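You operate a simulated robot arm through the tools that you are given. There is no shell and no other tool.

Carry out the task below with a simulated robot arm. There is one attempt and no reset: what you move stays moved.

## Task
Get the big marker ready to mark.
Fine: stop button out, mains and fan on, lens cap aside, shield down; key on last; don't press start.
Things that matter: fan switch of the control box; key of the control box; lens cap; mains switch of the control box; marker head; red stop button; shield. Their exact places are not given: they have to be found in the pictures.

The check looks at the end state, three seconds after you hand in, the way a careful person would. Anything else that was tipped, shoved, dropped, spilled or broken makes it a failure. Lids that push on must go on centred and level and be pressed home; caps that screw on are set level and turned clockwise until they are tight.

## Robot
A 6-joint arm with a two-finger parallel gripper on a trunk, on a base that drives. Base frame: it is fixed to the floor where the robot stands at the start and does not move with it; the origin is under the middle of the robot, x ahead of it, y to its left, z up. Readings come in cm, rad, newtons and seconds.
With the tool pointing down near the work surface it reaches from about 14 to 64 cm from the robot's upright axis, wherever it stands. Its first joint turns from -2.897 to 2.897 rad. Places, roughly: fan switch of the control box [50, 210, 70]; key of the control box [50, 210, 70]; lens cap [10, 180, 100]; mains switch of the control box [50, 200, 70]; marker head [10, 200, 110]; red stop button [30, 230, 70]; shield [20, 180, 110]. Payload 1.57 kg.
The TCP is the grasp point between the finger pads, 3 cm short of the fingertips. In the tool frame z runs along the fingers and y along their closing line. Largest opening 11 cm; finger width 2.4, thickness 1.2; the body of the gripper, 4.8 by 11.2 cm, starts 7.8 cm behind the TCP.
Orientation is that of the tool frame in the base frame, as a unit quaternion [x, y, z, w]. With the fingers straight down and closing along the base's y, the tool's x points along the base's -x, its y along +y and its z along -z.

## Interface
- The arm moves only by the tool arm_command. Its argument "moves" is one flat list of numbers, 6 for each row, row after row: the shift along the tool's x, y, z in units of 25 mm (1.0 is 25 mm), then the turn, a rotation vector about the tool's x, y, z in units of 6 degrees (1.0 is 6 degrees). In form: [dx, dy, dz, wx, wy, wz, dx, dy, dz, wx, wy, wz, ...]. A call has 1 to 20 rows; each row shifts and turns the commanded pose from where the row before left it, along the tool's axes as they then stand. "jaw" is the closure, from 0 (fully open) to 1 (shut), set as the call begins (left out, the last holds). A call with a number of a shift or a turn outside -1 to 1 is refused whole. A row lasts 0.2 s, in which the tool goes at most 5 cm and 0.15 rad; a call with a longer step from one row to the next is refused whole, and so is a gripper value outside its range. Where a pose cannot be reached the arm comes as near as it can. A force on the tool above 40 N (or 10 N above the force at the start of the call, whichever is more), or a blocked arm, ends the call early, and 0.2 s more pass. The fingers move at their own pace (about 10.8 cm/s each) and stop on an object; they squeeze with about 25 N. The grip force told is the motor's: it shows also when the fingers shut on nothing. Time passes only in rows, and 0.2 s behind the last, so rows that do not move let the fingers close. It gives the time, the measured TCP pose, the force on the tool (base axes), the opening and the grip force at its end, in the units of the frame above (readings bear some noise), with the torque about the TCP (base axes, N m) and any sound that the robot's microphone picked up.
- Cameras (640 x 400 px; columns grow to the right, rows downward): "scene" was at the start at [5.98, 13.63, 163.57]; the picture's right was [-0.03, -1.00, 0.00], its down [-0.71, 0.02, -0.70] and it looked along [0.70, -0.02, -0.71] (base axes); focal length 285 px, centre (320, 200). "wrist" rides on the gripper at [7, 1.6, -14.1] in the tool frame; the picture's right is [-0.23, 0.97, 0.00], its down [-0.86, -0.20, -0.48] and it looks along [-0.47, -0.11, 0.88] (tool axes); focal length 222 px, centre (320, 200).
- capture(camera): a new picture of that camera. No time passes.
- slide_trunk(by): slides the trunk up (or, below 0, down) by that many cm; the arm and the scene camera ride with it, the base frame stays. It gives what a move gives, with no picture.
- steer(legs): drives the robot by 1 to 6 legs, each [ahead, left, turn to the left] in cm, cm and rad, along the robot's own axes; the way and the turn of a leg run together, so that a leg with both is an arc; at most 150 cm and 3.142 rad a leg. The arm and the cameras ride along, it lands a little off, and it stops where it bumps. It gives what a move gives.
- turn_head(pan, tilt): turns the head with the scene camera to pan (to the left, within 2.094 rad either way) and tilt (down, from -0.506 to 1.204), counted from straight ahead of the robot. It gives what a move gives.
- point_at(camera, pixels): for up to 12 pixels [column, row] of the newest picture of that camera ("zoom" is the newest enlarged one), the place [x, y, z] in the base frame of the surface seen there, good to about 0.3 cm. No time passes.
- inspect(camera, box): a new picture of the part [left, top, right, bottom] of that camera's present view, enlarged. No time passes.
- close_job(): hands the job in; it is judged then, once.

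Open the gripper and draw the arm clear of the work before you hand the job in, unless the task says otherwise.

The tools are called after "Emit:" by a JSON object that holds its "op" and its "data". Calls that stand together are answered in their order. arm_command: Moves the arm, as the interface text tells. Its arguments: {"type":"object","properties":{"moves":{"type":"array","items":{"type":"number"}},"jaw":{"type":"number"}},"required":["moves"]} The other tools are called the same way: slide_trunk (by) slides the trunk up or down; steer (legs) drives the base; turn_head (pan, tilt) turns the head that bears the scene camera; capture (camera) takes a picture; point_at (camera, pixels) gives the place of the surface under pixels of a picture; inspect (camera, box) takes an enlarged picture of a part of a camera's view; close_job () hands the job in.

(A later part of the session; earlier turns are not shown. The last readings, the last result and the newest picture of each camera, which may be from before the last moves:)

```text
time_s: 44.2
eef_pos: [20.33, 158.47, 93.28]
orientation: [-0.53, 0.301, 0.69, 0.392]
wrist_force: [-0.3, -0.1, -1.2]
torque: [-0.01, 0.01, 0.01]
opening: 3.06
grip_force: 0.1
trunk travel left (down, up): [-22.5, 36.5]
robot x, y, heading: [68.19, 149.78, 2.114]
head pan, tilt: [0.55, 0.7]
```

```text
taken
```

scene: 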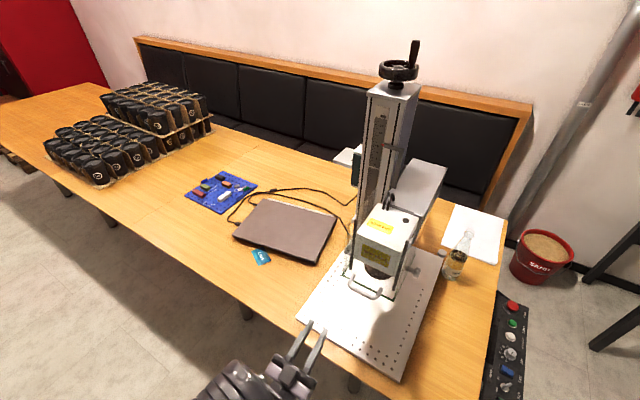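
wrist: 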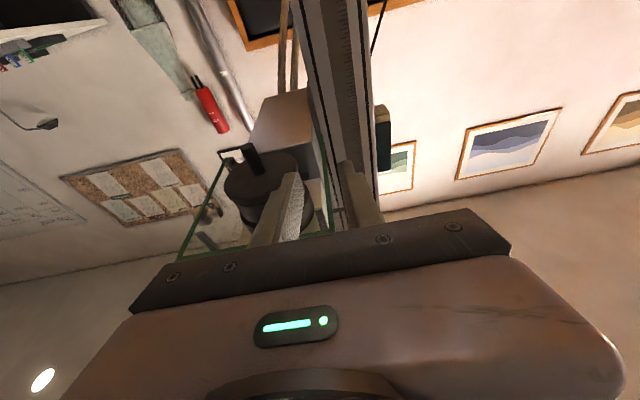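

The arm is clear. I drive 9 cm ahead and 18 cm left, so the lens will be about 45 cm ahead and 12 cm left of my axis.

Emit:
{"op": "steer", "data": {"legs": [[0, 18, 0], [9, 0, 0]]}}

Emit:
{"op": "capture", "data": {"camera": "scene"}}

Emit:
{"op": "capture", "data": {"camera": "wrist"}}

```text
time_s: 46.4
eef_pos: [0.09, 156.96, 93.34]
orientation: [-0.529, 0.3, 0.69, 0.392]
wrist_force: [-0.3, 0.7, 0.1]
torque: [-0.01, -0.01, 0.0]
opening: 3.07
grip_force: 0.1
trunk travel left (down, up): [-22.5, 36.5]
robot x, y, heading: [47.75, 148.13, 2.109]
head pan, tilt: [0.55, 0.7]
```

```text
taken
```

scene: 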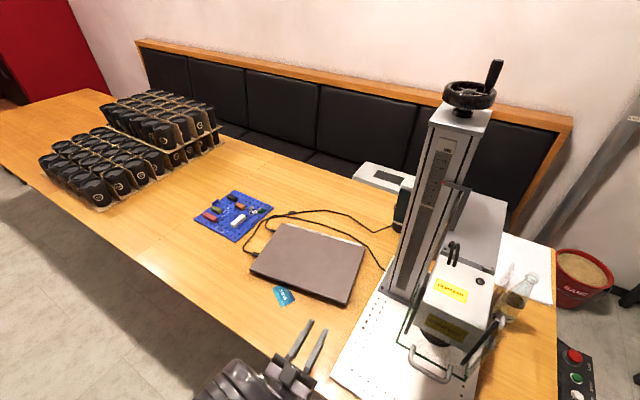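

```text
taken
```

wrist: 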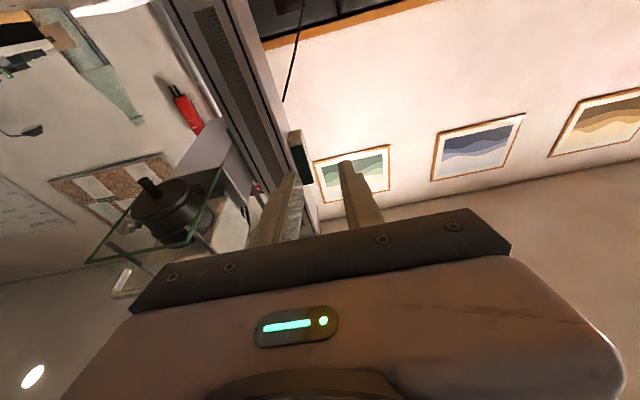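

The stem is now 13.3 cm ahead and 24.9 cm to the right of the tool, at lower height. I slide the tool right by 24.9 cm, staying below the glass.

Emit:
{"op": "arm_command", "data": {"moves": [0, -1, 0, 0, 0, 0, 0, -1, 0, 0, 0, 0, 0, -1, 0, 0, 0, 0, 0, -1, 0, 0, 0, 0, 0, -1, 0, 0, 0, 0, 0, -1, 0, 0, 0, 0, 0, -1, 0, 0, 0, 0, 0, -1, 0, 0, 0, 0, 0, -1, 0, 0, 0, 0, 0, -0.95, 0, 0, 0, 0]}}

Emit:
{"op": "capture", "data": {"camera": "wrist"}}

Emit:
{"op": "inspect", "data": {"camera": "wrist", "box": [230, 80, 430, 225]}}

```text
time_s: 48.5
eef_pos: [15.81, 168.21, 93.05]
orientation: [-0.462, 0.351, 0.735, 0.35]
wrist_force: [-0.5, -1.3, 0.5]
torque: [-0.02, -0.03, -0.02]
opening: 3.08
grip_force: 0.0
out of reach, approached as far as the arm can: row 10
trunk travel left (down, up): [-22.5, 36.5]
robot x, y, heading: [47.92, 148.35, 2.109]
head pan, tilt: [0.55, 0.7]
stopped in row 10: the arm was blocked; the commanded pose is now the measured one
```

```text
taken
```

wrist: 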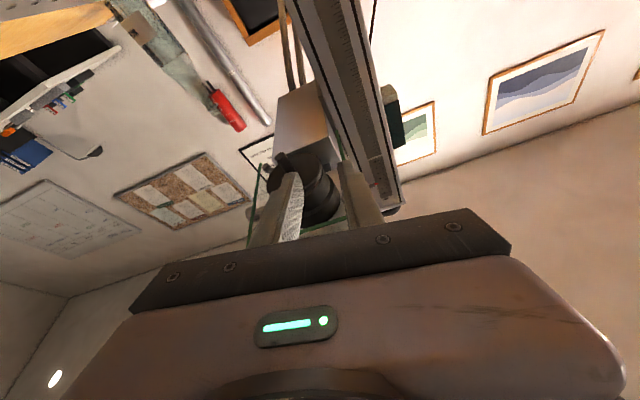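

```text
2.76 times, centred on (330, 152) of wrist
```

zoom: 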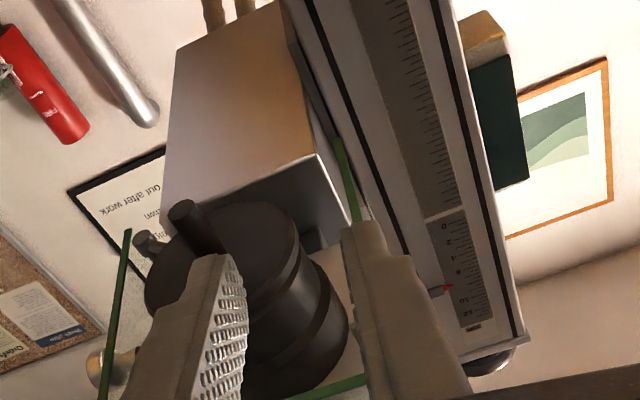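

The near pose got blocked by joint limits (too close to my axis). I back the base 6 cm, then straighten the tool orientation.

Emit:
{"op": "steer", "data": {"legs": [[-6, 0, 0]]}}

Emit:
{"op": "arm_command", "data": {"moves": [0, 0, 0, -0.25, 0.36, -0.9, 0, 0, 0, -0.24, 0.35, -0.89, 0, 0, 0, 0, 0, 0]}}

Emit:
{"op": "capture", "data": {"camera": "wrist"}}

```text
time_s: 49.5
eef_pos: [18.81, 163.04, 93.12]
orientation: [-0.462, 0.351, 0.735, 0.351]
wrist_force: [-0.5, -0.1, 0.9]
torque: [-0.03, -0.02, -0.03]
opening: 3.08
grip_force: 0.1
trunk travel left (down, up): [-22.5, 36.5]
robot x, y, heading: [51.22, 143.12, 2.113]
head pan, tilt: [0.55, 0.7]
```

```text
time_s: 50.3
eef_pos: [17.69, 162.69, 93.12]
orientation: [-0.515, 0.312, 0.7, 0.384]
wrist_force: [0.0, 0.0, -0.1]
torque: [0.01, 0.02, 0.0]
opening: 3.1
grip_force: 0.1
trunk travel left (down, up): [-22.5, 36.5]
robot x, y, heading: [51.09, 142.8, 2.109]
head pan, tilt: [0.55, 0.7]
```

```text
taken
```

wrist: 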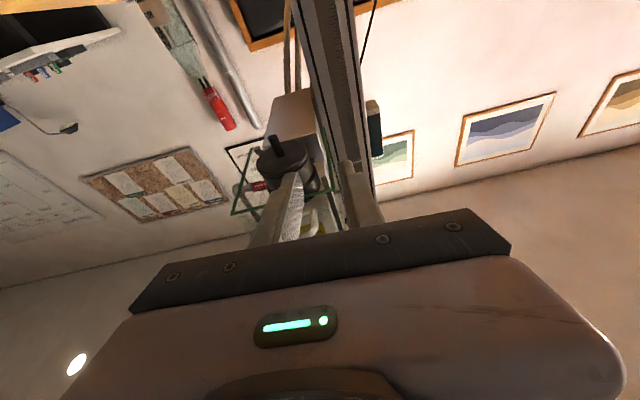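

Tool orientation is nearly right. I fix a 2.4° roll, slide right 6.9 cm, then advance 9.5 cm and up 4 cm, stopping 6 cm short of the stem.

Emit:
{"op": "arm_command", "data": {"moves": [0, -0.92, 0, 0, 0, -0.41, 0, -0.91, 0, 0, 0, 0, 0, -0.91, 0, 0, 0, 0, 0, 0, 0, 0, 0, 0]}}

Emit:
{"op": "arm_command", "data": {"moves": [-0.107, 0, 0.82, 0, 0, 0, -0.107, 0, 0.82, 0, 0, 0, -0.107, 0, 0.82, 0, 0, 0, -0.107, 0, 0.82, 0, 0, 0, -0.107, 0, 0.82, 0, 0, 0]}}

Emit:
{"op": "inspect", "data": {"camera": "wrist", "box": [230, 80, 430, 225]}}

```text
time_s: 51.5
eef_pos: [18.89, 163.08, 94.53]
orientation: [-0.466, 0.342, 0.729, 0.366]
wrist_force: [-0.1, -0.3, -0.3]
torque: [0.01, 0.01, -0.03]
opening: 3.06
grip_force: 0.0
out of reach, approached as far as the arm can: row 1, 2, 3
trunk travel left (down, up): [-22.5, 36.5]
robot x, y, heading: [51.47, 143.41, 2.109]
head pan, tilt: [0.55, 0.7]
stopped in row 4: the arm was blocked; the commanded pose is now the measured one
```

```text
time_s: 52.7
eef_pos: [17.48, 163.12, 97.33]
orientation: [-0.467, 0.344, 0.727, 0.368]
wrist_force: [0.2, -0.5, -0.2]
torque: [0.01, 0.0, -0.03]
opening: 3.07
grip_force: 0.1
out of reach, approached as far as the arm can: row 1, 2, 3, 4, 5
trunk travel left (down, up): [-22.5, 36.5]
robot x, y, heading: [50.96, 143.2, 2.107]
head pan, tilt: [0.55, 0.7]
```

```text
2.76 times, centred on (330, 152) of wrist
```

zoom: 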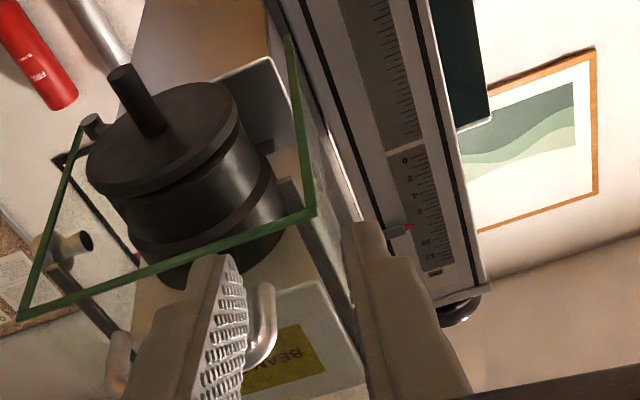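

The near, pitched-up poses keep hitting wrist limits. A lower shoulder should help: I back the base 6 cm, lower the trunk 15 cm, and then raise the tool back with the arm.

Emit:
{"op": "steer", "data": {"legs": [[-6, 0, 0]]}}

Emit:
{"op": "slide_trunk", "data": {"by": -15}}

Emit:
{"op": "capture", "data": {"camera": "scene"}}

```text
time_s: 53.6
eef_pos: [20.61, 157.96, 97.29]
orientation: [-0.467, 0.343, 0.727, 0.367]
wrist_force: [-0.3, 0.1, -0.7]
torque: [-0.01, 0.01, -0.03]
opening: 3.1
grip_force: 0.0
trunk travel left (down, up): [-22.5, 36.5]
robot x, y, heading: [54.25, 138.44, 2.107]
head pan, tilt: [0.55, 0.7]
```

```text
time_s: 55.4
eef_pos: [20.54, 158.05, 82.4]
orientation: [-0.467, 0.343, 0.728, 0.367]
wrist_force: [-0.7, 0.7, 0.2]
torque: [-0.02, 0.01, 0.01]
opening: 3.07
grip_force: 0.0
trunk travel left (down, up): [-7.5, 51.5]
robot x, y, heading: [54.28, 138.19, 2.109]
head pan, tilt: [0.55, 0.7]
```

```text
taken
```

scene: 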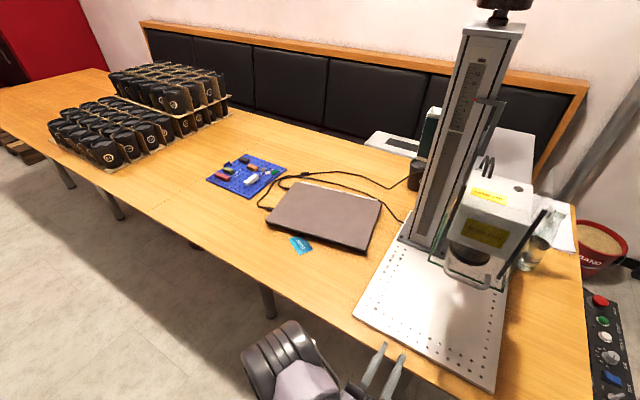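

The view from the scene camera is now better. I straighten the orientation while drawing the commanded pose back, then raise the tool 14 cm.

Emit:
{"op": "arm_command", "data": {"moves": [0, 0, -1, -0.28, 0.37, -0.7, 0, 0, -1, -0.28, 0.37, -0.7, 0, 0, -1, 0, 0, 0, -0.96, 0, 0.26, 0, 0, 0, -0.96, 0, 0.26, 0, 0, 0, -0.96, 0, 0.26, 0, 0, 0, -0.96, 0, 0.26, 0, 0, 0, -0.96, 0, 0.26, 0, 0, 0]}}

Emit:
{"op": "capture", "data": {"camera": "wrist"}}

```text
time_s: 57.2
eef_pos: [22.1, 150.7, 91.6]
orientation: [-0.51, 0.329, 0.704, 0.369]
wrist_force: [-0.2, -0.2, 0.4]
torque: [-0.03, -0.01, 0.01]
opening: 3.08
grip_force: 0.0
trunk travel left (down, up): [-7.5, 51.5]
robot x, y, heading: [54.24, 138.23, 2.114]
head pan, tilt: [0.55, 0.7]
```

```text
taken
```

wrist: 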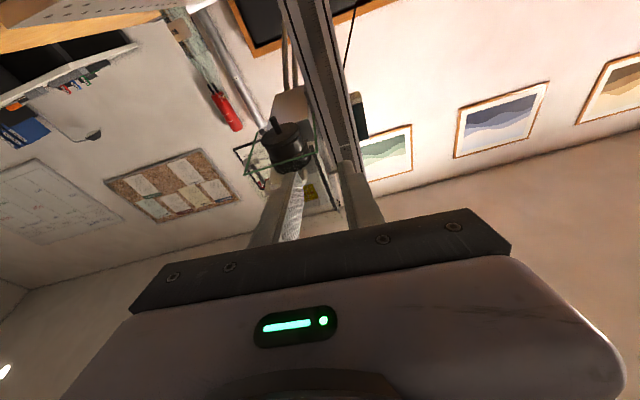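

Reached cleanly this time. I correct the residual roll and move diagonally: 13 cm ahead, 9 cm right, 5.6 cm up, which leaves the tool in line with the stem, 15 cm short.

Emit:
{"op": "arm_command", "data": {"moves": [0, 0, 0, -0.21, 0.04, -0.81, -0.13, -0.616, 0.947, 0, 0, 0, -0.13, -0.616, 0.947, 0, 0, 0, -0.13, -0.616, 0.947, 0, 0, 0, -0.13, -0.616, 0.947, 0, 0, 0, -0.13, -0.616, 0.947, 0, 0, 0, -0.13, -0.616, 0.947, 0, 0, 0]}}

Emit:
{"op": "capture", "data": {"camera": "wrist"}}

Emit:
{"op": "capture", "data": {"camera": "scene"}}

```text
time_s: 57.9
eef_pos: [21.07, 154.43, 92.95]
orientation: [-0.504, 0.315, 0.707, 0.382]
wrist_force: [-0.1, -0.7, -0.3]
torque: [-0.02, 0.0, 0.0]
opening: 3.1
grip_force: 0.2
out of reach, approached as far as the arm can: row 3
trunk travel left (down, up): [-7.5, 51.5]
robot x, y, heading: [54.11, 137.61, 2.106]
head pan, tilt: [0.55, 0.7]
stopped in row 3: the arm was blocked; the commanded pose is now the measured one
```

```text
taken
```

wrist: 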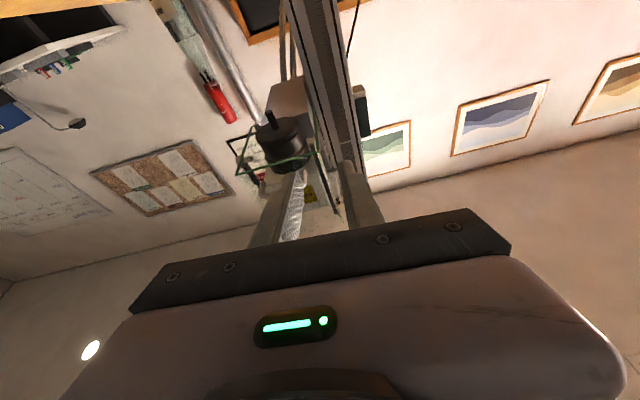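

```text
taken
```

scene: 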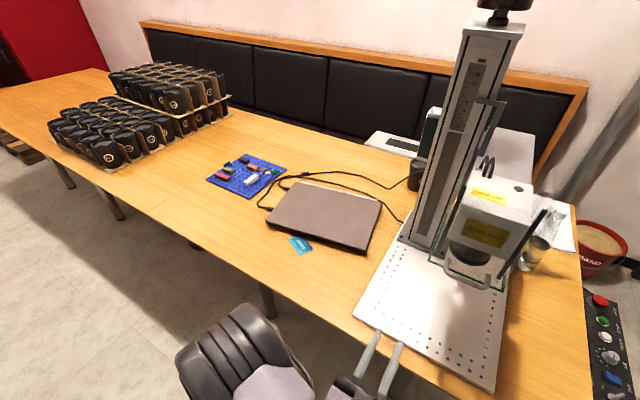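

The block comes from wrist alignment when the pitched-up tool lines up with the forearm. The level-tool configuration from before worked, so I return to it: trunk back up 15 cm, tool pitched to level, then lowered to stem height.

Emit:
{"op": "slide_trunk", "data": {"by": 15}}

Emit:
{"op": "arm_command", "data": {"moves": [0, 0, 0, 0, 0.85, 0, 0, 0, 0, 0, 0.85, 0, 0, 0, 0, 0, 0.85, 0, 0, 0, 0, 0, 0, 0]}}

```text
time_s: 59.7
eef_pos: [20.88, 154.55, 108.05]
orientation: [-0.506, 0.316, 0.706, 0.383]
wrist_force: [0.4, 0.5, 0.2]
torque: [-0.01, 0.0, -0.01]
opening: 3.08
grip_force: 0.1
trunk travel left (down, up): [-22.5, 36.5]
robot x, y, heading: [54.24, 138.03, 2.104]
head pan, tilt: [0.55, 0.7]
```

```text
time_s: 60.7
eef_pos: [20.32, 154.44, 107.92]
orientation: [-0.589, 0.37, 0.637, 0.332]
wrist_force: [-1.0, -0.1, -0.1]
torque: [0.0, -0.01, -0.01]
opening: 3.07
grip_force: 0.0
trunk travel left (down, up): [-22.5, 36.5]
robot x, y, heading: [54.17, 138.02, 2.107]
head pan, tilt: [0.55, 0.7]
```

Level again. I trim the orientation and lower the tool to z≈97.7, then drive right and ahead to bring the lens about 47 cm ahead and 29 cm left of my axis.

Emit:
{"op": "arm_command", "data": {"moves": [0, 0, 0, -0.07, 0.31, -0.77, 0.82, 0, 0, 0, 0, 0, 0.82, 0, 0, 0, 0, 0, 0.82, 0, 0, 0, 0, 0, 0.82, 0, 0, 0, 0, 0, 0.8, 0, 0, 0, 0, 0]}}

Emit:
{"op": "steer", "data": {"legs": [[0, -17.6, 0], [10.5, 0, 0]]}}

Emit:
{"op": "capture", "data": {"camera": "wrist"}}

Emit:
{"op": "capture", "data": {"camera": "scene"}}

```text
time_s: 62.1
eef_pos: [20.17, 154.3, 97.71]
orientation: [0.616, -0.348, -0.615, -0.348]
wrist_force: [-0.8, -0.2, -0.5]
torque: [-0.03, 0.02, 0.02]
opening: 3.06
grip_force: 0.1
out of reach, approached as far as the arm can: row 1
trunk travel left (down, up): [-22.5, 36.5]
robot x, y, heading: [54.21, 138.2, 2.105]
head pan, tilt: [0.55, 0.7]
```

```text
time_s: 64.3
eef_pos: [29.82, 172.24, 97.51]
orientation: [0.616, -0.348, -0.615, -0.349]
wrist_force: [-0.4, -0.7, -1.0]
torque: [0.04, 0.0, 0.01]
opening: 3.09
grip_force: 0.1
trunk travel left (down, up): [-22.5, 36.5]
robot x, y, heading: [63.84, 155.92, 2.103]
head pan, tilt: [0.55, 0.7]
```

```text
taken
```

wrist: 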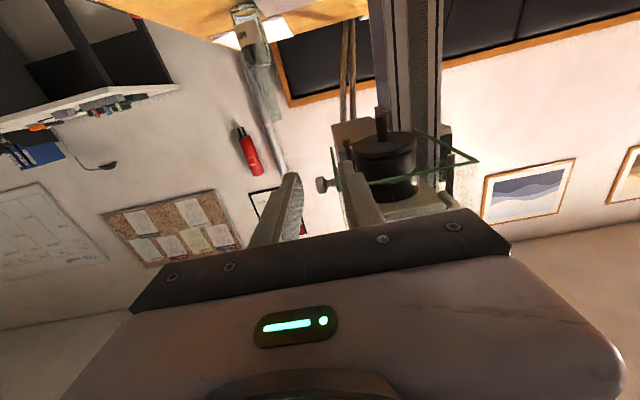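

```text
taken
```

scene: 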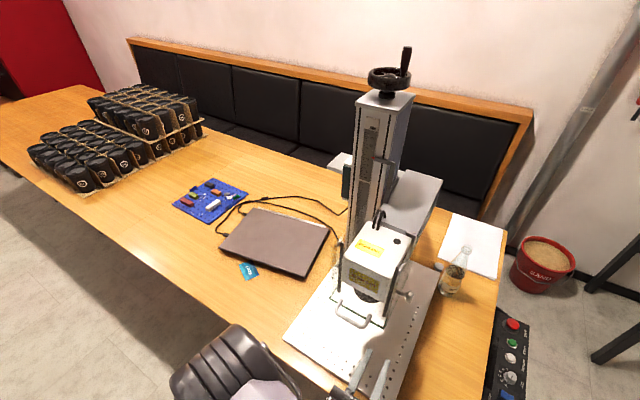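

The stem shows at wrist (381,125). I re-measure it and the pivot from this pose.

Emit:
{"op": "inspect", "data": {"camera": "wrist", "box": [310, 90, 490, 220]}}

Emit:
{"op": "point_at", "data": {"camera": "wrist", "pixels": [[380, 112], [382, 125], [384, 138], [354, 148], [412, 142], [382, 158], [346, 143], [478, 161], [370, 184]]}}

```text
3.08 times, centred on (400, 155) of wrist
```

zoom: 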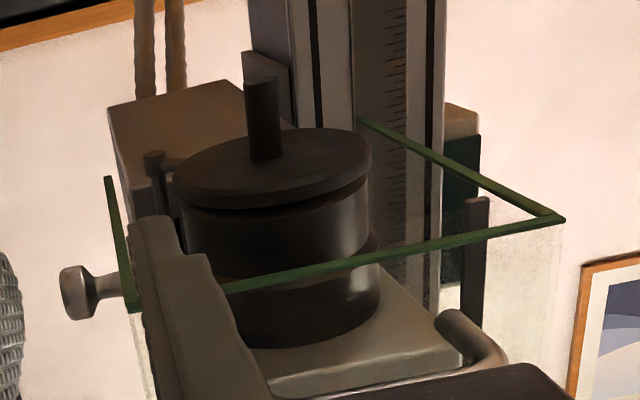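

```text
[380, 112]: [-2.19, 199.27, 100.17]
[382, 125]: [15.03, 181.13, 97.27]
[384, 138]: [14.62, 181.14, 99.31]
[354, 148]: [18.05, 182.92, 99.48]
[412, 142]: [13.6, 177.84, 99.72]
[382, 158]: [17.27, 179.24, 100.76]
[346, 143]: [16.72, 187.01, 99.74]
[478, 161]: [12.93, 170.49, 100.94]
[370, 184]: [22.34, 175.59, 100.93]
```

Stem centre is about (14.6,181.35). I slide left 8.4 cm to line up, then go ahead 9 cm.

Emit:
{"op": "arm_command", "data": {"moves": [0, 0.84, 0, 0, 0, 0, 0, 0.84, 0, 0, 0, 0, 0, 0.84, 0, 0, 0, 0, 0, 0.83, 0, 0, 0, 0, -0.08, 0, 0, 0, 0, 0, 0, 0, 0.9, 0, 0, 0, 0, 0, 0.9, 0, 0, 0, 0, 0, 0.9, 0, 0, 0, 0, 0, 0.9, 0, 0, 0]}}

Emit:
{"op": "inspect", "data": {"camera": "wrist", "box": [230, 100, 430, 235]}}

```text
time_s: 66.3
eef_pos: [17.98, 175.77, 97.71]
orientation: [0.616, -0.347, -0.615, -0.348]
wrist_force: [-0.5, 0.1, 0.5]
torque: [-0.02, 0.01, 0.01]
opening: 3.07
grip_force: 0.0
trunk travel left (down, up): [-22.5, 36.5]
robot x, y, heading: [63.87, 156.04, 2.109]
head pan, tilt: [0.55, 0.7]
```

```text
2.96 times, centred on (330, 168) of wrist
```

zoom: 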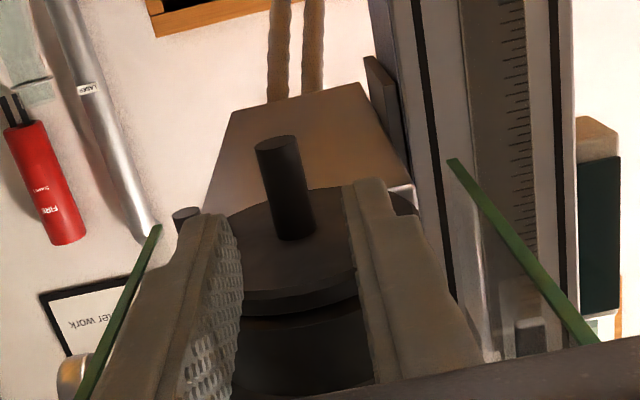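

Aligned; the stem is centred between the fingers at zoom (285,190). I advance 4.8 cm so it sits near the fingertips and close.

Emit:
{"op": "arm_command", "data": {"moves": [0, 0, 0.65, 0, 0, 0, 0, 0, 0.65, 0, 0, 0, 0, 0, 0.62, 0, 0, 0]}}

Emit:
{"op": "arm_command", "data": {"moves": [0, 0, 0, 0, 0, 0, 0, 0, 0, 0, 0, 0, 0, 0, 0, 0, 0, 0], "jaw": 1}}

Emit:
{"op": "inspect", "data": {"camera": "wrist", "box": [230, 100, 430, 235]}}

```text
time_s: 67.2
eef_pos: [15.63, 179.71, 97.68]
orientation: [0.616, -0.347, -0.616, -0.348]
wrist_force: [-0.5, -0.6, -0.5]
torque: [0.0, 0.0, 0.0]
opening: 3.08
grip_force: 0.0
trunk travel left (down, up): [-22.5, 36.5]
robot x, y, heading: [63.94, 155.73, 2.112]
head pan, tilt: [0.55, 0.7]
```

```text
time_s: 68.0
eef_pos: [15.66, 179.8, 97.72]
orientation: [0.616, -0.348, -0.616, -0.348]
wrist_force: [1.3, 2.5, 1.3]
torque: [0.07, 0.07, -0.03]
opening: 1.35
grip_force: 29.3
trunk travel left (down, up): [-22.5, 36.5]
robot x, y, heading: [63.98, 156.14, 2.106]
head pan, tilt: [0.55, 0.7]
```

```text
2.96 times, centred on (330, 168) of wrist
```

zoom: 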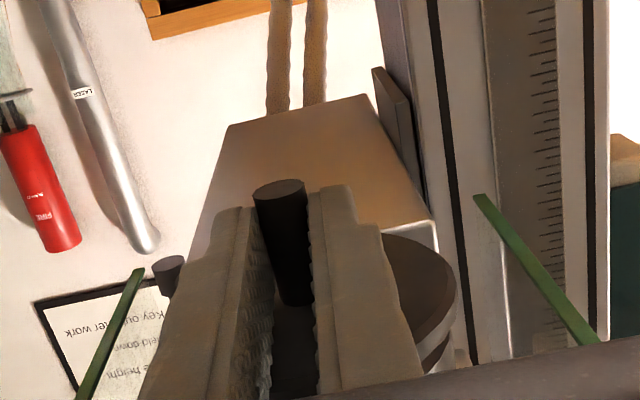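

Gripped near the fingertips. I try swinging rearward (clockwise from above) along the arc by a small amount: 1.15 cm ahead and 0.86 cm left.

Emit:
{"op": "arm_command", "data": {"moves": [0, 0.086, 0.115, 0, 0, 0, 0, 0.086, 0.115, 0, 0, 0, 0, 0.086, 0.115, 0, 0, 0, 0, 0.086, 0.115, 0, 0, 0]}}

Emit:
{"op": "inspect", "data": {"camera": "wrist", "box": [230, 100, 430, 235]}}

```text
time_s: 69.0
eef_pos: [14.3, 180.29, 97.71]
orientation: [-0.615, 0.348, 0.616, 0.348]
wrist_force: [5.4, 5.1, 0.2]
torque: [0.13, 0.08, -0.31]
opening: 1.32
grip_force: 29.8
trunk travel left (down, up): [-22.5, 36.5]
robot x, y, heading: [63.99, 156.31, 2.106]
head pan, tilt: [0.55, 0.7]
```

```text
2.96 times, centred on (330, 168) of wrist
```

zoom: 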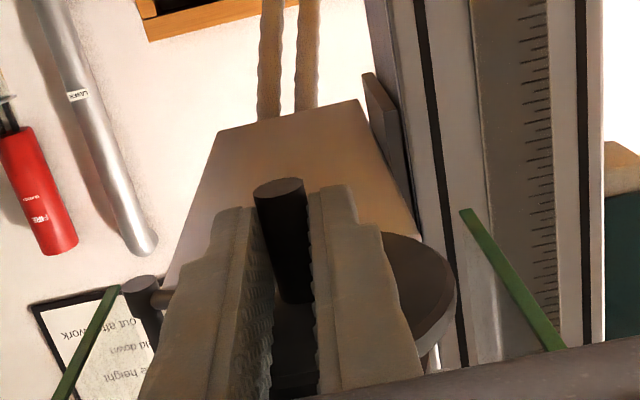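

It swings with only about 7 N. I continue along the arc to 90°, then check.

Emit:
{"op": "arm_command", "data": {"moves": [0, 0.125, 0.301, 0, 0, 0, 0, 0.125, 0.301, 0, 0, 0, 0, 0.042, 0.322, 0, 0, 0, 0, 0.042, 0.322, 0, 0, 0]}}

Emit:
{"op": "inspect", "data": {"camera": "wrist", "box": [230, 100, 430, 235]}}

Emit:
{"op": "inspect", "data": {"camera": "scene", "box": [300, 200, 440, 350]}}

```text
time_s: 69.5
eef_pos: [14.04, 180.44, 97.74]
orientation: [0.616, -0.347, -0.614, -0.35]
wrist_force: [18.6, -17.7, 6.8]
torque: [1.15, 1.17, -0.44]
opening: 1.31
grip_force: 30.0
trunk travel left (down, up): [-22.5, 36.5]
robot x, y, heading: [63.82, 155.7, 2.104]
head pan, tilt: [0.55, 0.7]
stopped in row 2: the force on the tool passed its limit at 56 N (the readings are from after the stop); the commanded pose is now the measured one
```

```text
2.96 times, centred on (330, 168) of wrist
```

zoom: 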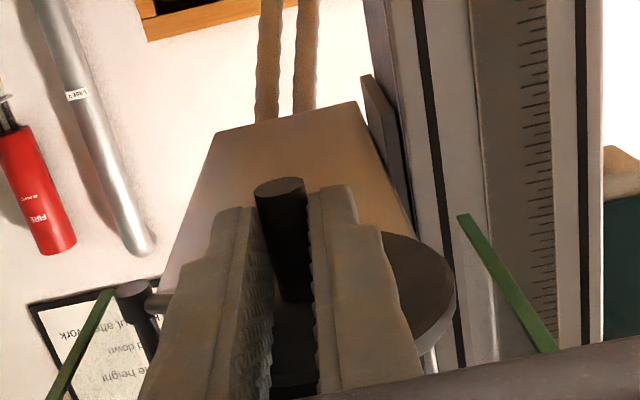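

```text
2.67 times, centred on (370, 275) of scene
```

zoom: 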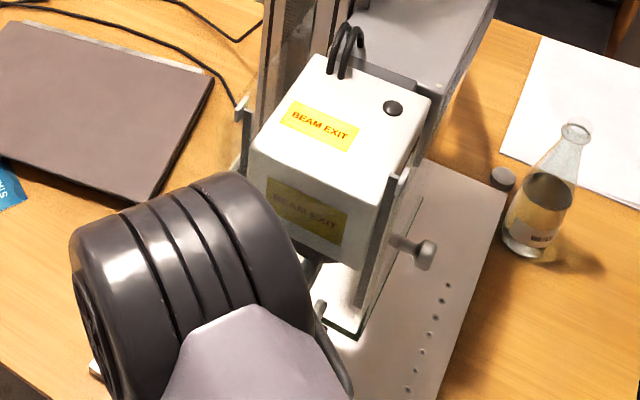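

The force peak (56 N) with that torque fits my forearm touching the shield handle at z≈104, so the front approach can't finish the swing. I release and back out; I'll finish from the table's right side, where the forearm stays outside the glass.

Emit:
{"op": "arm_command", "data": {"moves": [0, 0, 0, 0, 0, 0, 0, 0, 0, 0, 0, 0], "jaw": 0.7}}

Emit:
{"op": "arm_command", "data": {"moves": [0, 0, -0.5, 0, 0, 0, 0, 0, -0.8, 0, 0, 0, 0, 0, -1, 0, 0, 0, 0, 0, -1, 0, 0, 0, 0, 0, -1, 0, 0, 0, 0, 0, -1, 0, 0, 0, 0, 0, -1, 0, 0, 0]}}

Emit:
{"op": "capture", "data": {"camera": "scene"}}

Emit:
{"op": "inspect", "data": {"camera": "wrist", "box": [230, 60, 430, 245]}}

```text
time_s: 70.1
eef_pos: [13.95, 180.52, 97.69]
orientation: [0.617, -0.346, -0.614, -0.35]
wrist_force: [30.1, -24.4, -1.4]
torque: [1.09, 1.25, 0.68]
opening: 3.3
grip_force: 0.1
trunk travel left (down, up): [-22.5, 36.5]
robot x, y, heading: [63.58, 156.04, 2.108]
head pan, tilt: [0.55, 0.7]
```

```text
time_s: 71.7
eef_pos: [21.72, 167.23, 97.43]
orientation: [0.619, -0.346, -0.613, -0.349]
wrist_force: [-0.1, 0.1, 0.3]
torque: [0.01, 0.0, 0.0]
opening: 3.29
grip_force: 0.0
trunk travel left (down, up): [-22.5, 36.5]
robot x, y, heading: [63.81, 156.18, 2.108]
head pan, tilt: [0.55, 0.7]
```

```text
taken
```

scene: 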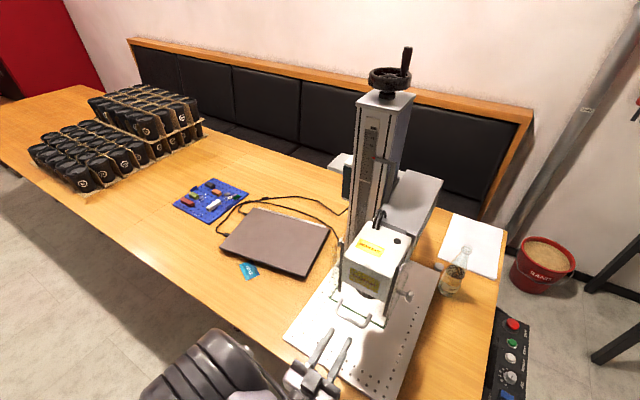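

```text
2.16 times, centred on (330, 152) of wrist
```

zoom: 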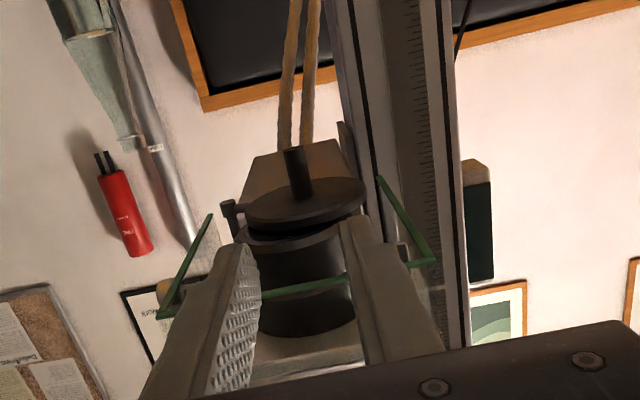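

The cap has partly swung. I look at the gripper and handle from the scene camera to understand the clearance, and verify the shield hasn't moved.

Emit:
{"op": "inspect", "data": {"camera": "scene", "box": [270, 230, 430, 400]}}

Emit:
{"op": "point_at", "data": {"camera": "scene", "pixels": [[345, 322], [338, 305], [366, 322], [356, 327], [405, 296], [341, 245], [404, 268], [391, 270], [376, 245]]}}

```text
2.35 times, centred on (350, 315) of scene
```

zoom: 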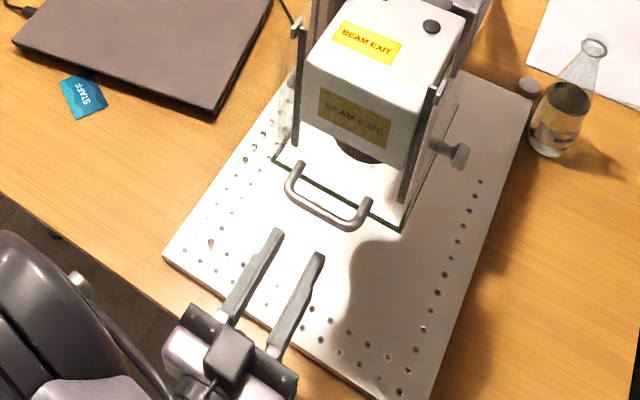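

```text
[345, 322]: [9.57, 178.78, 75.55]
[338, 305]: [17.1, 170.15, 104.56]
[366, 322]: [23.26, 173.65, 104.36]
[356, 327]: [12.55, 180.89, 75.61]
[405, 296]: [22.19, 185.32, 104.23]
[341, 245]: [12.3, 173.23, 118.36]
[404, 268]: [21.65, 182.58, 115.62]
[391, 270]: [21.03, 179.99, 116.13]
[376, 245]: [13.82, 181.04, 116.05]
```

A block on top of the gripper (zoom (230,355)) seems to be what touched the handle. I zoom in on the gripper to see what sticks up.

Emit:
{"op": "inspect", "data": {"camera": "scene", "box": [275, 325, 355, 400]}}

Emit:
{"op": "point_at", "data": {"camera": "zoom", "pixels": [[395, 150], [300, 225], [330, 200], [340, 260], [420, 290], [310, 300], [275, 130], [480, 290], [250, 180], [400, 330], [300, 350], [340, 380]]}}

```text
5.33 times, centred on (315, 362) of scene
```

zoom: 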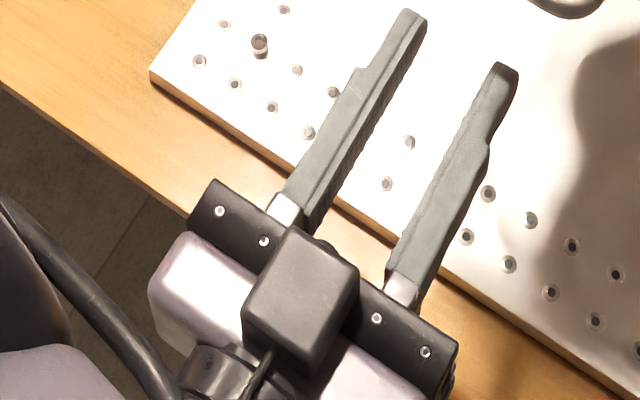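

```text
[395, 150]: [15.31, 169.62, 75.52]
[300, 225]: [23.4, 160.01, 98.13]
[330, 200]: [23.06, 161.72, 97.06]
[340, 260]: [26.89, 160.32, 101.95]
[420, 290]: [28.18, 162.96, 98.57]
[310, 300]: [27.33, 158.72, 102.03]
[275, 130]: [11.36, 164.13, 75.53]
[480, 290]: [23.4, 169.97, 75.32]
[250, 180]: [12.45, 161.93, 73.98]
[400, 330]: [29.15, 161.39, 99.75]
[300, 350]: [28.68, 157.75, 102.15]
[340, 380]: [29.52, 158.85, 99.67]
```

The block's top is at z≈102 (4.6 cm above the tool axis) — it hit the glass edge (z 101) rather than the handle. Pitching up 6° and working about 1.4 cm lower gives clearance. I re-measure the stem now and check the parts behind the block.

Emit:
{"op": "point_at", "data": {"camera": "wrist", "pixels": [[318, 128], [320, 138], [321, 148], [290, 155], [345, 150], [280, 150]]}}

Emit:
{"op": "point_at", "data": {"camera": "scene", "pixels": [[296, 395], [300, 392], [308, 398], [292, 385], [285, 380], [318, 395]]}}

```text
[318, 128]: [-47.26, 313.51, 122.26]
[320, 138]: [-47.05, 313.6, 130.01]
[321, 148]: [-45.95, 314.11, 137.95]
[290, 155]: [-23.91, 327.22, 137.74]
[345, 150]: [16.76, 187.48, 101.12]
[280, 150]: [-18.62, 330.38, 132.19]
```

```text
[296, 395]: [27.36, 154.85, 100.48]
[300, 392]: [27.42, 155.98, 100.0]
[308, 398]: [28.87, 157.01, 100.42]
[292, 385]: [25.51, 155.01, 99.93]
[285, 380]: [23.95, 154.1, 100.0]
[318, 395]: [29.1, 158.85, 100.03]
```

I need a fresh wrist picture for measuring the stem.

Emit:
{"op": "capture", "data": {"camera": "wrist"}}

Emit:
{"op": "point_at", "data": {"camera": "wrist", "pixels": [[318, 128], [320, 138], [321, 143], [300, 150], [340, 145], [287, 149], [320, 160]]}}

```text
taken
```

wrist: 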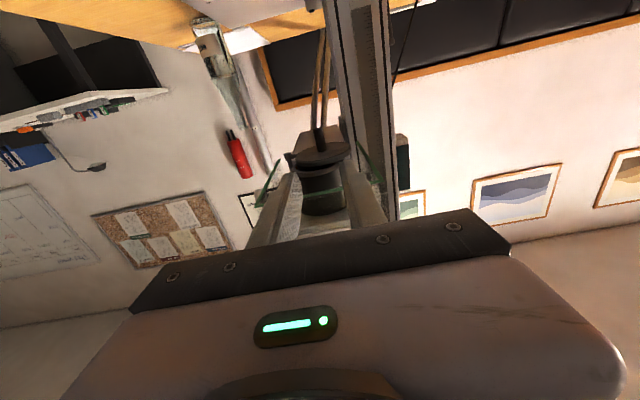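

```text
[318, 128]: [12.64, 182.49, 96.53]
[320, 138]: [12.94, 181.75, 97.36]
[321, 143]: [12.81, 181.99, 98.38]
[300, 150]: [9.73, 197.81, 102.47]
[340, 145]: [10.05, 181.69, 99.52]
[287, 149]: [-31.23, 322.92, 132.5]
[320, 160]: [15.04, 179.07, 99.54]
```

The stem centre is now about (12.5,182.4), i.e. swung about 22°. I pitch up 6°, then advance toward it lower, in two stages.

Emit:
{"op": "arm_command", "data": {"moves": [0, 0, 0, 0, -1, 0, 0.157, 0.02, 0.878, 0, 0, 0, 0.157, 0.02, 0.878, 0, 0, 0, 0.157, 0, 0.878, 0, 0, 0, 0.157, 0, 0.878, 0, 0, 0]}}

Emit:
{"op": "capture", "data": {"camera": "wrist"}}

Emit:
{"op": "inspect", "data": {"camera": "wrist", "box": [230, 100, 430, 235]}}

```text
time_s: 72.9
eef_pos: [17.1, 174.8, 96.94]
orientation: [-0.585, 0.328, 0.644, 0.367]
wrist_force: [-0.5, 0.0, -0.2]
torque: [-0.03, 0.0, 0.0]
opening: 3.29
grip_force: 0.0
trunk travel left (down, up): [-22.5, 36.5]
robot x, y, heading: [63.94, 155.88, 2.109]
head pan, tilt: [0.55, 0.7]
```

```text
taken
```

wrist: 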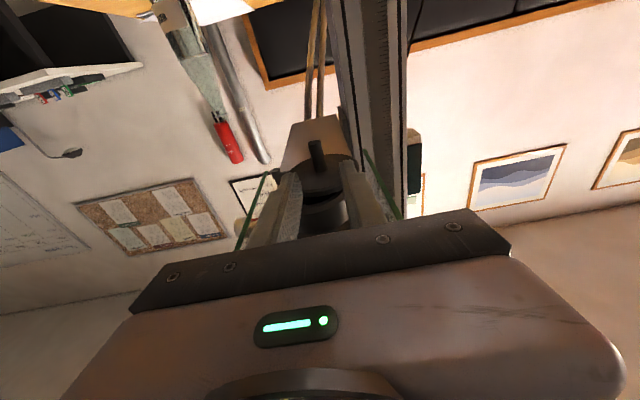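

```text
2.96 times, centred on (330, 168) of wrist
```

zoom: 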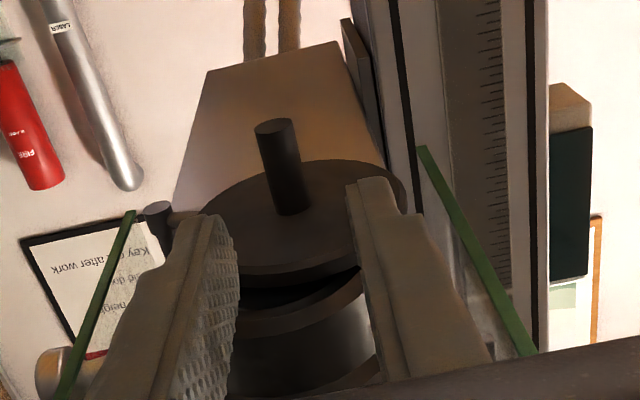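

Well centred. I advance the last 6.7 cm and close on the stem near the fingertips.

Emit:
{"op": "arm_command", "data": {"moves": [0.178, 0, 0.88, 0, 0, 0, 0.178, 0, 0.88, 0, 0, 0, 0.178, 0, 0.88, 0, 0, 0, 0, 0, 0, 0, 0, 0]}}

Emit:
{"op": "arm_command", "data": {"moves": [0, 0, 0, 0, 0, 0, 0, 0, 0, 0, 0, 0, 0, 0, 0, 0, 0, 0], "jaw": 1}}

Emit:
{"op": "inspect", "data": {"camera": "wrist", "box": [230, 100, 430, 235]}}

```text
time_s: 73.9
eef_pos: [13.64, 180.57, 96.22]
orientation: [-0.586, 0.328, 0.644, 0.366]
wrist_force: [0.3, 0.2, 0.7]
torque: [-0.01, 0.01, -0.03]
opening: 3.3
grip_force: 0.0
trunk travel left (down, up): [-22.5, 36.5]
robot x, y, heading: [63.79, 155.92, 2.108]
head pan, tilt: [0.55, 0.7]
```

```text
time_s: 74.7
eef_pos: [13.84, 180.81, 96.26]
orientation: [-0.585, 0.329, 0.644, 0.367]
wrist_force: [13.5, 15.1, -3.7]
torque: [-0.08, 0.19, -0.45]
opening: 1.32
grip_force: 29.8
trunk travel left (down, up): [-22.5, 36.5]
robot x, y, heading: [63.89, 155.71, 2.105]
head pan, tilt: [0.55, 0.7]
```

```text
2.96 times, centred on (330, 168) of wrist
```

zoom: 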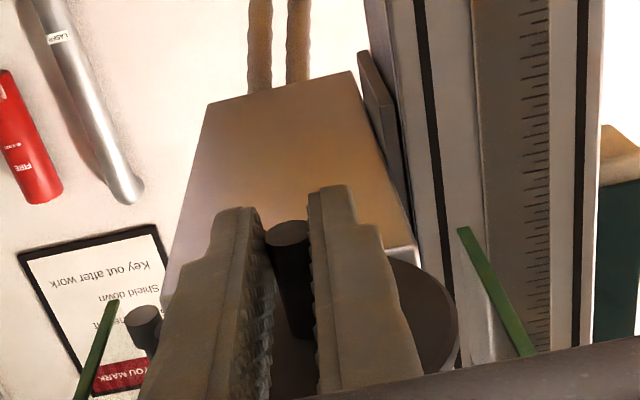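

Gripped (1.32 cm). I continue the arc rearward in small steps to about 90°.

Emit:
{"op": "arm_command", "data": {"moves": [0.025, -0.02, 0.239, 0, 0, 0, 0.025, 0.04, 0.239, 0, 0, 0, 0.023, 0.019, 0.215, 0, 0, 0, 0.023, 0.019, 0.215, 0, 0, 0]}}

Emit:
{"op": "inspect", "data": {"camera": "wrist", "box": [230, 100, 430, 235]}}

```text
time_s: 75.7
eef_pos: [12.58, 182.15, 96.15]
orientation: [-0.584, 0.335, 0.64, 0.371]
wrist_force: [29.6, 15.7, -7.3]
torque: [-0.11, 0.33, -0.94]
opening: 1.33
grip_force: 30.1
out of reach, approached as far as the arm can: row 3
trunk travel left (down, up): [-22.5, 36.5]
robot x, y, heading: [63.91, 155.89, 2.111]
head pan, tilt: [0.55, 0.7]
```

```text
2.96 times, centred on (330, 168) of wrist
```

zoom: 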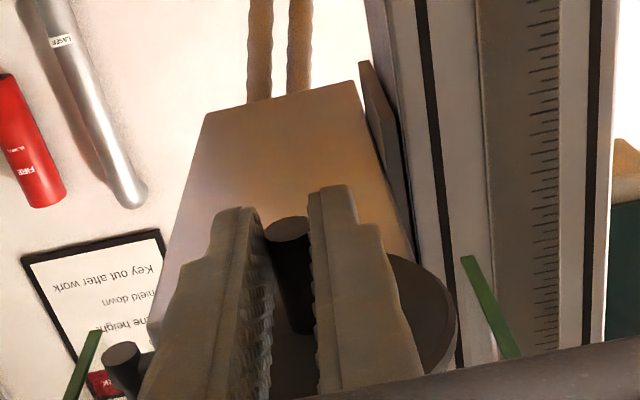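

It moved on; the force is now almost purely to the right (33 N), so the arc must run a bit further right. I correct 3.5 mm right and follow the arc from 90° to 70°.

Emit:
{"op": "arm_command", "data": {"moves": [0, -0.14, 0, 0, 0, 0, 0.022, -0.018, 0.207, 0, 0, 0, 0.022, -0.018, 0.207, 0, 0, 0, 0.021, -0.054, 0.2, 0, 0, 0, 0.021, -0.054, 0.2, 0, 0, 0]}}

Emit:
{"op": "inspect", "data": {"camera": "wrist", "box": [230, 100, 430, 235]}}

```text
time_s: 76.3
eef_pos: [12.32, 182.26, 96.28]
orientation: [-0.582, 0.335, 0.639, 0.374]
wrist_force: [13.7, 6.4, -1.0]
torque: [0.65, 0.56, -0.37]
opening: 1.37
grip_force: 30.1
out of reach, approached as far as the arm can: row 1, 3
trunk travel left (down, up): [-22.5, 36.5]
robot x, y, heading: [63.65, 155.47, 2.105]
head pan, tilt: [0.55, 0.7]
stopped in row 3: the force on the tool passed its limit at 46 N (the readings are from after the stop); the commanded pose is now the measured one
```

```text
2.96 times, centred on (330, 168) of wrist
```

zoom: 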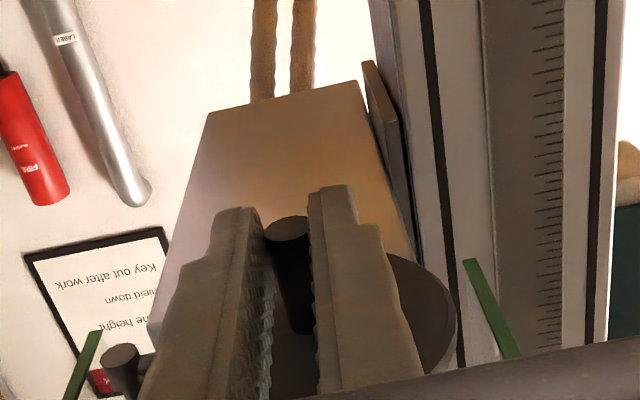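

It stopped at 46 N with a pitching torque, so something behind still touches. I look at it from the scene camera.

Emit:
{"op": "capture", "data": {"camera": "scene"}}

Emit:
{"op": "inspect", "data": {"camera": "scene", "box": [290, 210, 430, 380]}}

```text
taken
```

scene: 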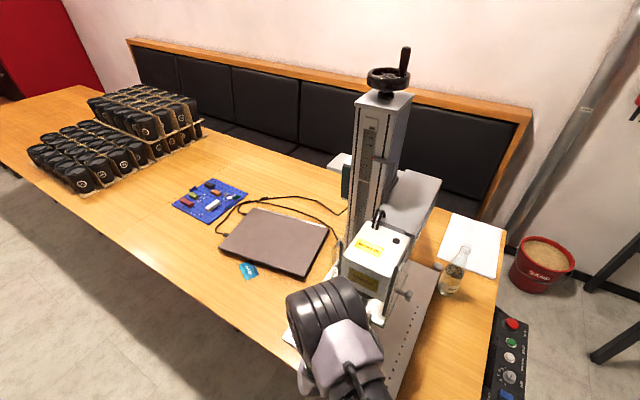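

```text
2.35 times, centred on (360, 295) of scene
```

zoom: 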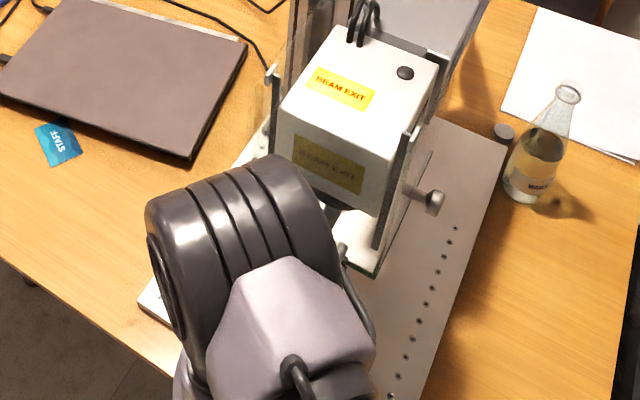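

I measure where that ribbed joint actually is in space relative to the head and handle.

Emit:
{"op": "point_at", "data": {"camera": "scene", "pixels": [[325, 300], [345, 290], [355, 310], [300, 310], [345, 345], [360, 300], [366, 315], [362, 335], [330, 285], [370, 345]]}}

```text
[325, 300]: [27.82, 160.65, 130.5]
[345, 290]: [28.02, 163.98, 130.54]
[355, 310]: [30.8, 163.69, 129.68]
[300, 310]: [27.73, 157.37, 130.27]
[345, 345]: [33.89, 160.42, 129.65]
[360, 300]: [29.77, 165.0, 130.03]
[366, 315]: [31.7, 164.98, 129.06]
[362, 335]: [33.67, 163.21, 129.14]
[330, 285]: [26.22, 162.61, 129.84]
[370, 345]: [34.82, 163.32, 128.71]
```

The elbow sits right above the wrist, so the wrist is at its bend limit; a lower shoulder with the arm stretched far will relax it. I open the jaw, and back the base out 13 cm with the arm as is.

Emit:
{"op": "arm_command", "data": {"moves": [0, 0, 0, 0, 0, 0, 0, 0, 0, 0, 0, 0], "jaw": 0.65}}

Emit:
{"op": "steer", "data": {"legs": [[-13, 0, 0]]}}

Emit:
{"op": "slide_trunk", "data": {"by": -15}}

Emit:
{"op": "capture", "data": {"camera": "scene"}}

```text
time_s: 76.9
eef_pos: [12.12, 182.12, 96.22]
orientation: [-0.584, 0.333, 0.64, 0.372]
wrist_force: [-0.5, -0.4, 0.7]
torque: [0.0, 0.03, -0.01]
opening: 3.84
grip_force: 0.0
trunk travel left (down, up): [-22.5, 36.5]
robot x, y, heading: [63.84, 155.65, 2.112]
head pan, tilt: [0.55, 0.7]
```

```text
time_s: 78.2
eef_pos: [18.83, 171.01, 96.26]
orientation: [-0.584, 0.333, 0.64, 0.372]
wrist_force: [0.1, -0.6, 0.3]
torque: [0.01, -0.01, -0.03]
opening: 3.85
grip_force: 0.1
trunk travel left (down, up): [-22.5, 36.5]
robot x, y, heading: [70.59, 145.11, 2.112]
head pan, tilt: [0.55, 0.7]
```

```text
time_s: 79.9
eef_pos: [18.83, 171.01, 81.23]
orientation: [-0.584, 0.333, 0.64, 0.371]
wrist_force: [0.3, 0.1, 0.9]
torque: [0.0, -0.01, 0.01]
opening: 3.87
grip_force: 0.1
trunk travel left (down, up): [-7.5, 51.5]
robot x, y, heading: [70.72, 144.75, 2.107]
head pan, tilt: [0.55, 0.7]
```

```text
taken
```

scene: 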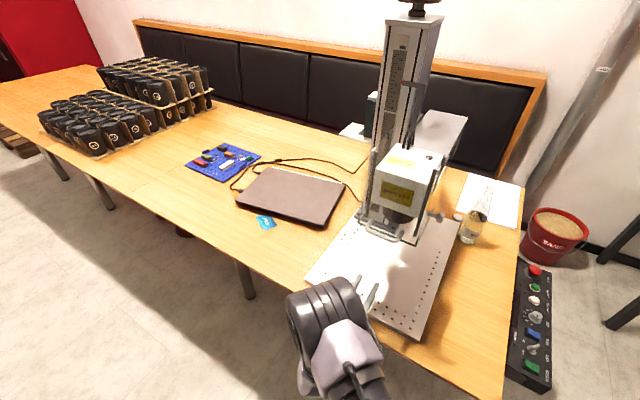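

After opening, the force went to zero, so nothing else was touching. I look at the cap's present state and, since it's in view, at the control box.

Emit:
{"op": "inspect", "data": {"camera": "scene", "box": [350, 130, 480, 260]}}

Emit:
{"op": "inspect", "data": {"camera": "scene", "box": [490, 250, 580, 400]}}

Emit:
{"op": "capture", "data": {"camera": "wrist"}}

```text
3.08 times, centred on (415, 195) of scene
```

zoom: 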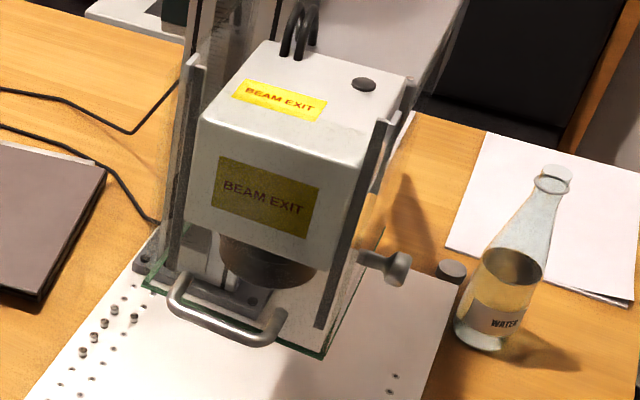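

```text
2.67 times, centred on (535, 325) of scene
```

zoom: 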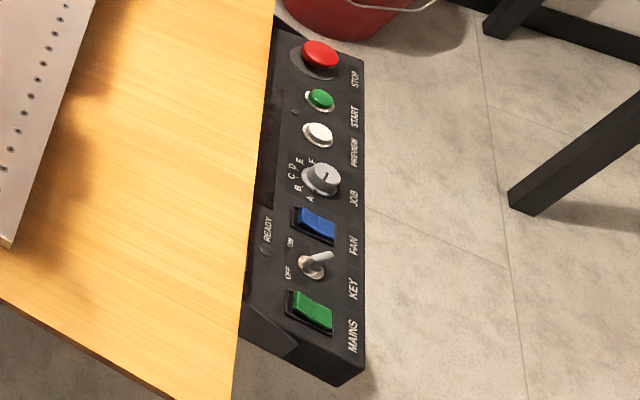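

```text
taken
```

wrist: 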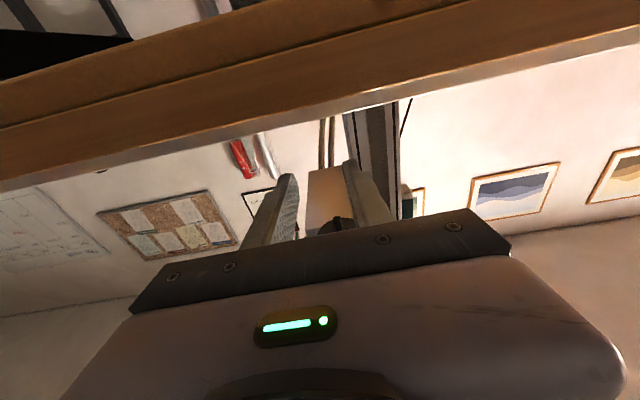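

The cap is no longer visible under the lens from here, and the control box labels are readable (MAINS, KEY with OFF/ON, FAN, JOB, PREVIEW, START, STOP). I raise the tool 15 cm and pitch it up another 9°.

Emit:
{"op": "arm_command", "data": {"moves": [-0.99, 0, 0.1, 0, 0, 0, -0.99, 0, 0.1, 0, 0, 0, -0.99, 0, 0.1, 0, 0, 0, -0.99, 0, 0.1, 0, 0, 0, -0.99, 0, 0.1, 0, 0, 0, 0, 0, 0, 0, -0.75, 0, 0, 0, 0, 0, -0.75, 0, 0, 0, 0, 0, 0, 0]}}

Emit:
{"op": "capture", "data": {"camera": "wrist"}}

Emit:
{"op": "capture", "data": {"camera": "scene"}}

```text
time_s: 81.7
eef_pos: [17.33, 168.34, 94.16]
orientation: [-0.535, 0.314, 0.676, 0.399]
wrist_force: [0.0, 0.0, -0.8]
torque: [0.03, 0.0, 0.03]
opening: 3.88
grip_force: 0.1
out of reach, approached as far as the arm can: row 6, 7
trunk travel left (down, up): [-7.5, 51.5]
robot x, y, heading: [70.63, 144.78, 2.109]
head pan, tilt: [0.55, 0.7]
```

```text
taken
```

wrist: 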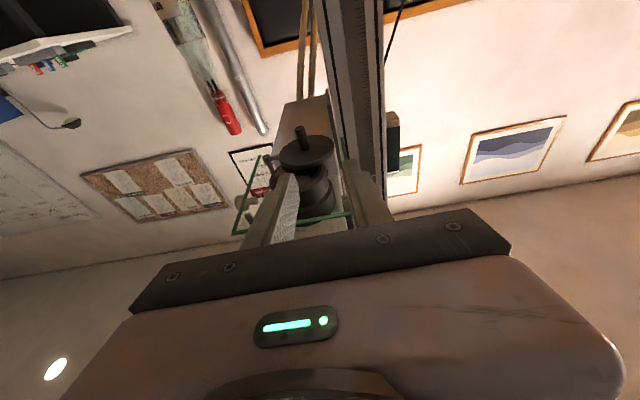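

```text
taken
```

scene: 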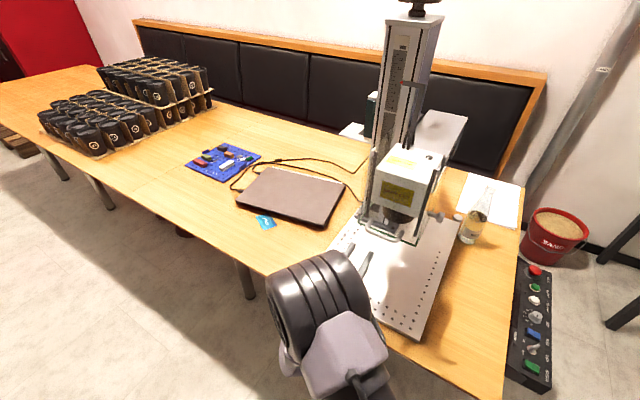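

I zoom the wrist view to see where the cap is now.

Emit:
{"op": "inspect", "data": {"camera": "wrist", "box": [225, 90, 405, 235]}}

Emit:
{"op": "point_at", "data": {"camera": "zoom", "pixels": [[265, 133], [275, 155], [285, 180], [200, 205], [375, 195], [290, 235], [165, 255], [150, 250], [325, 290], [60, 345], [230, 290], [400, 330]]}}

```text
2.76 times, centred on (315, 162) of wrist
```

zoom: 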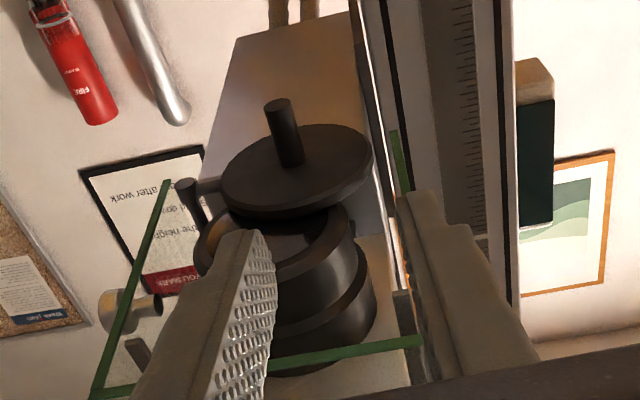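

```text
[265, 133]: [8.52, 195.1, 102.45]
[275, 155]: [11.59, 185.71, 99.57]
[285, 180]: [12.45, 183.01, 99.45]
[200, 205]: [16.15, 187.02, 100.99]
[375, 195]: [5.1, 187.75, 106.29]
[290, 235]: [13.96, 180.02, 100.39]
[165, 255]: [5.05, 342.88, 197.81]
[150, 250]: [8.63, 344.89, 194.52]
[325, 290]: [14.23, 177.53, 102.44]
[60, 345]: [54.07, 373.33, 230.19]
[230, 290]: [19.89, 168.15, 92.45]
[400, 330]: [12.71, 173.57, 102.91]
```

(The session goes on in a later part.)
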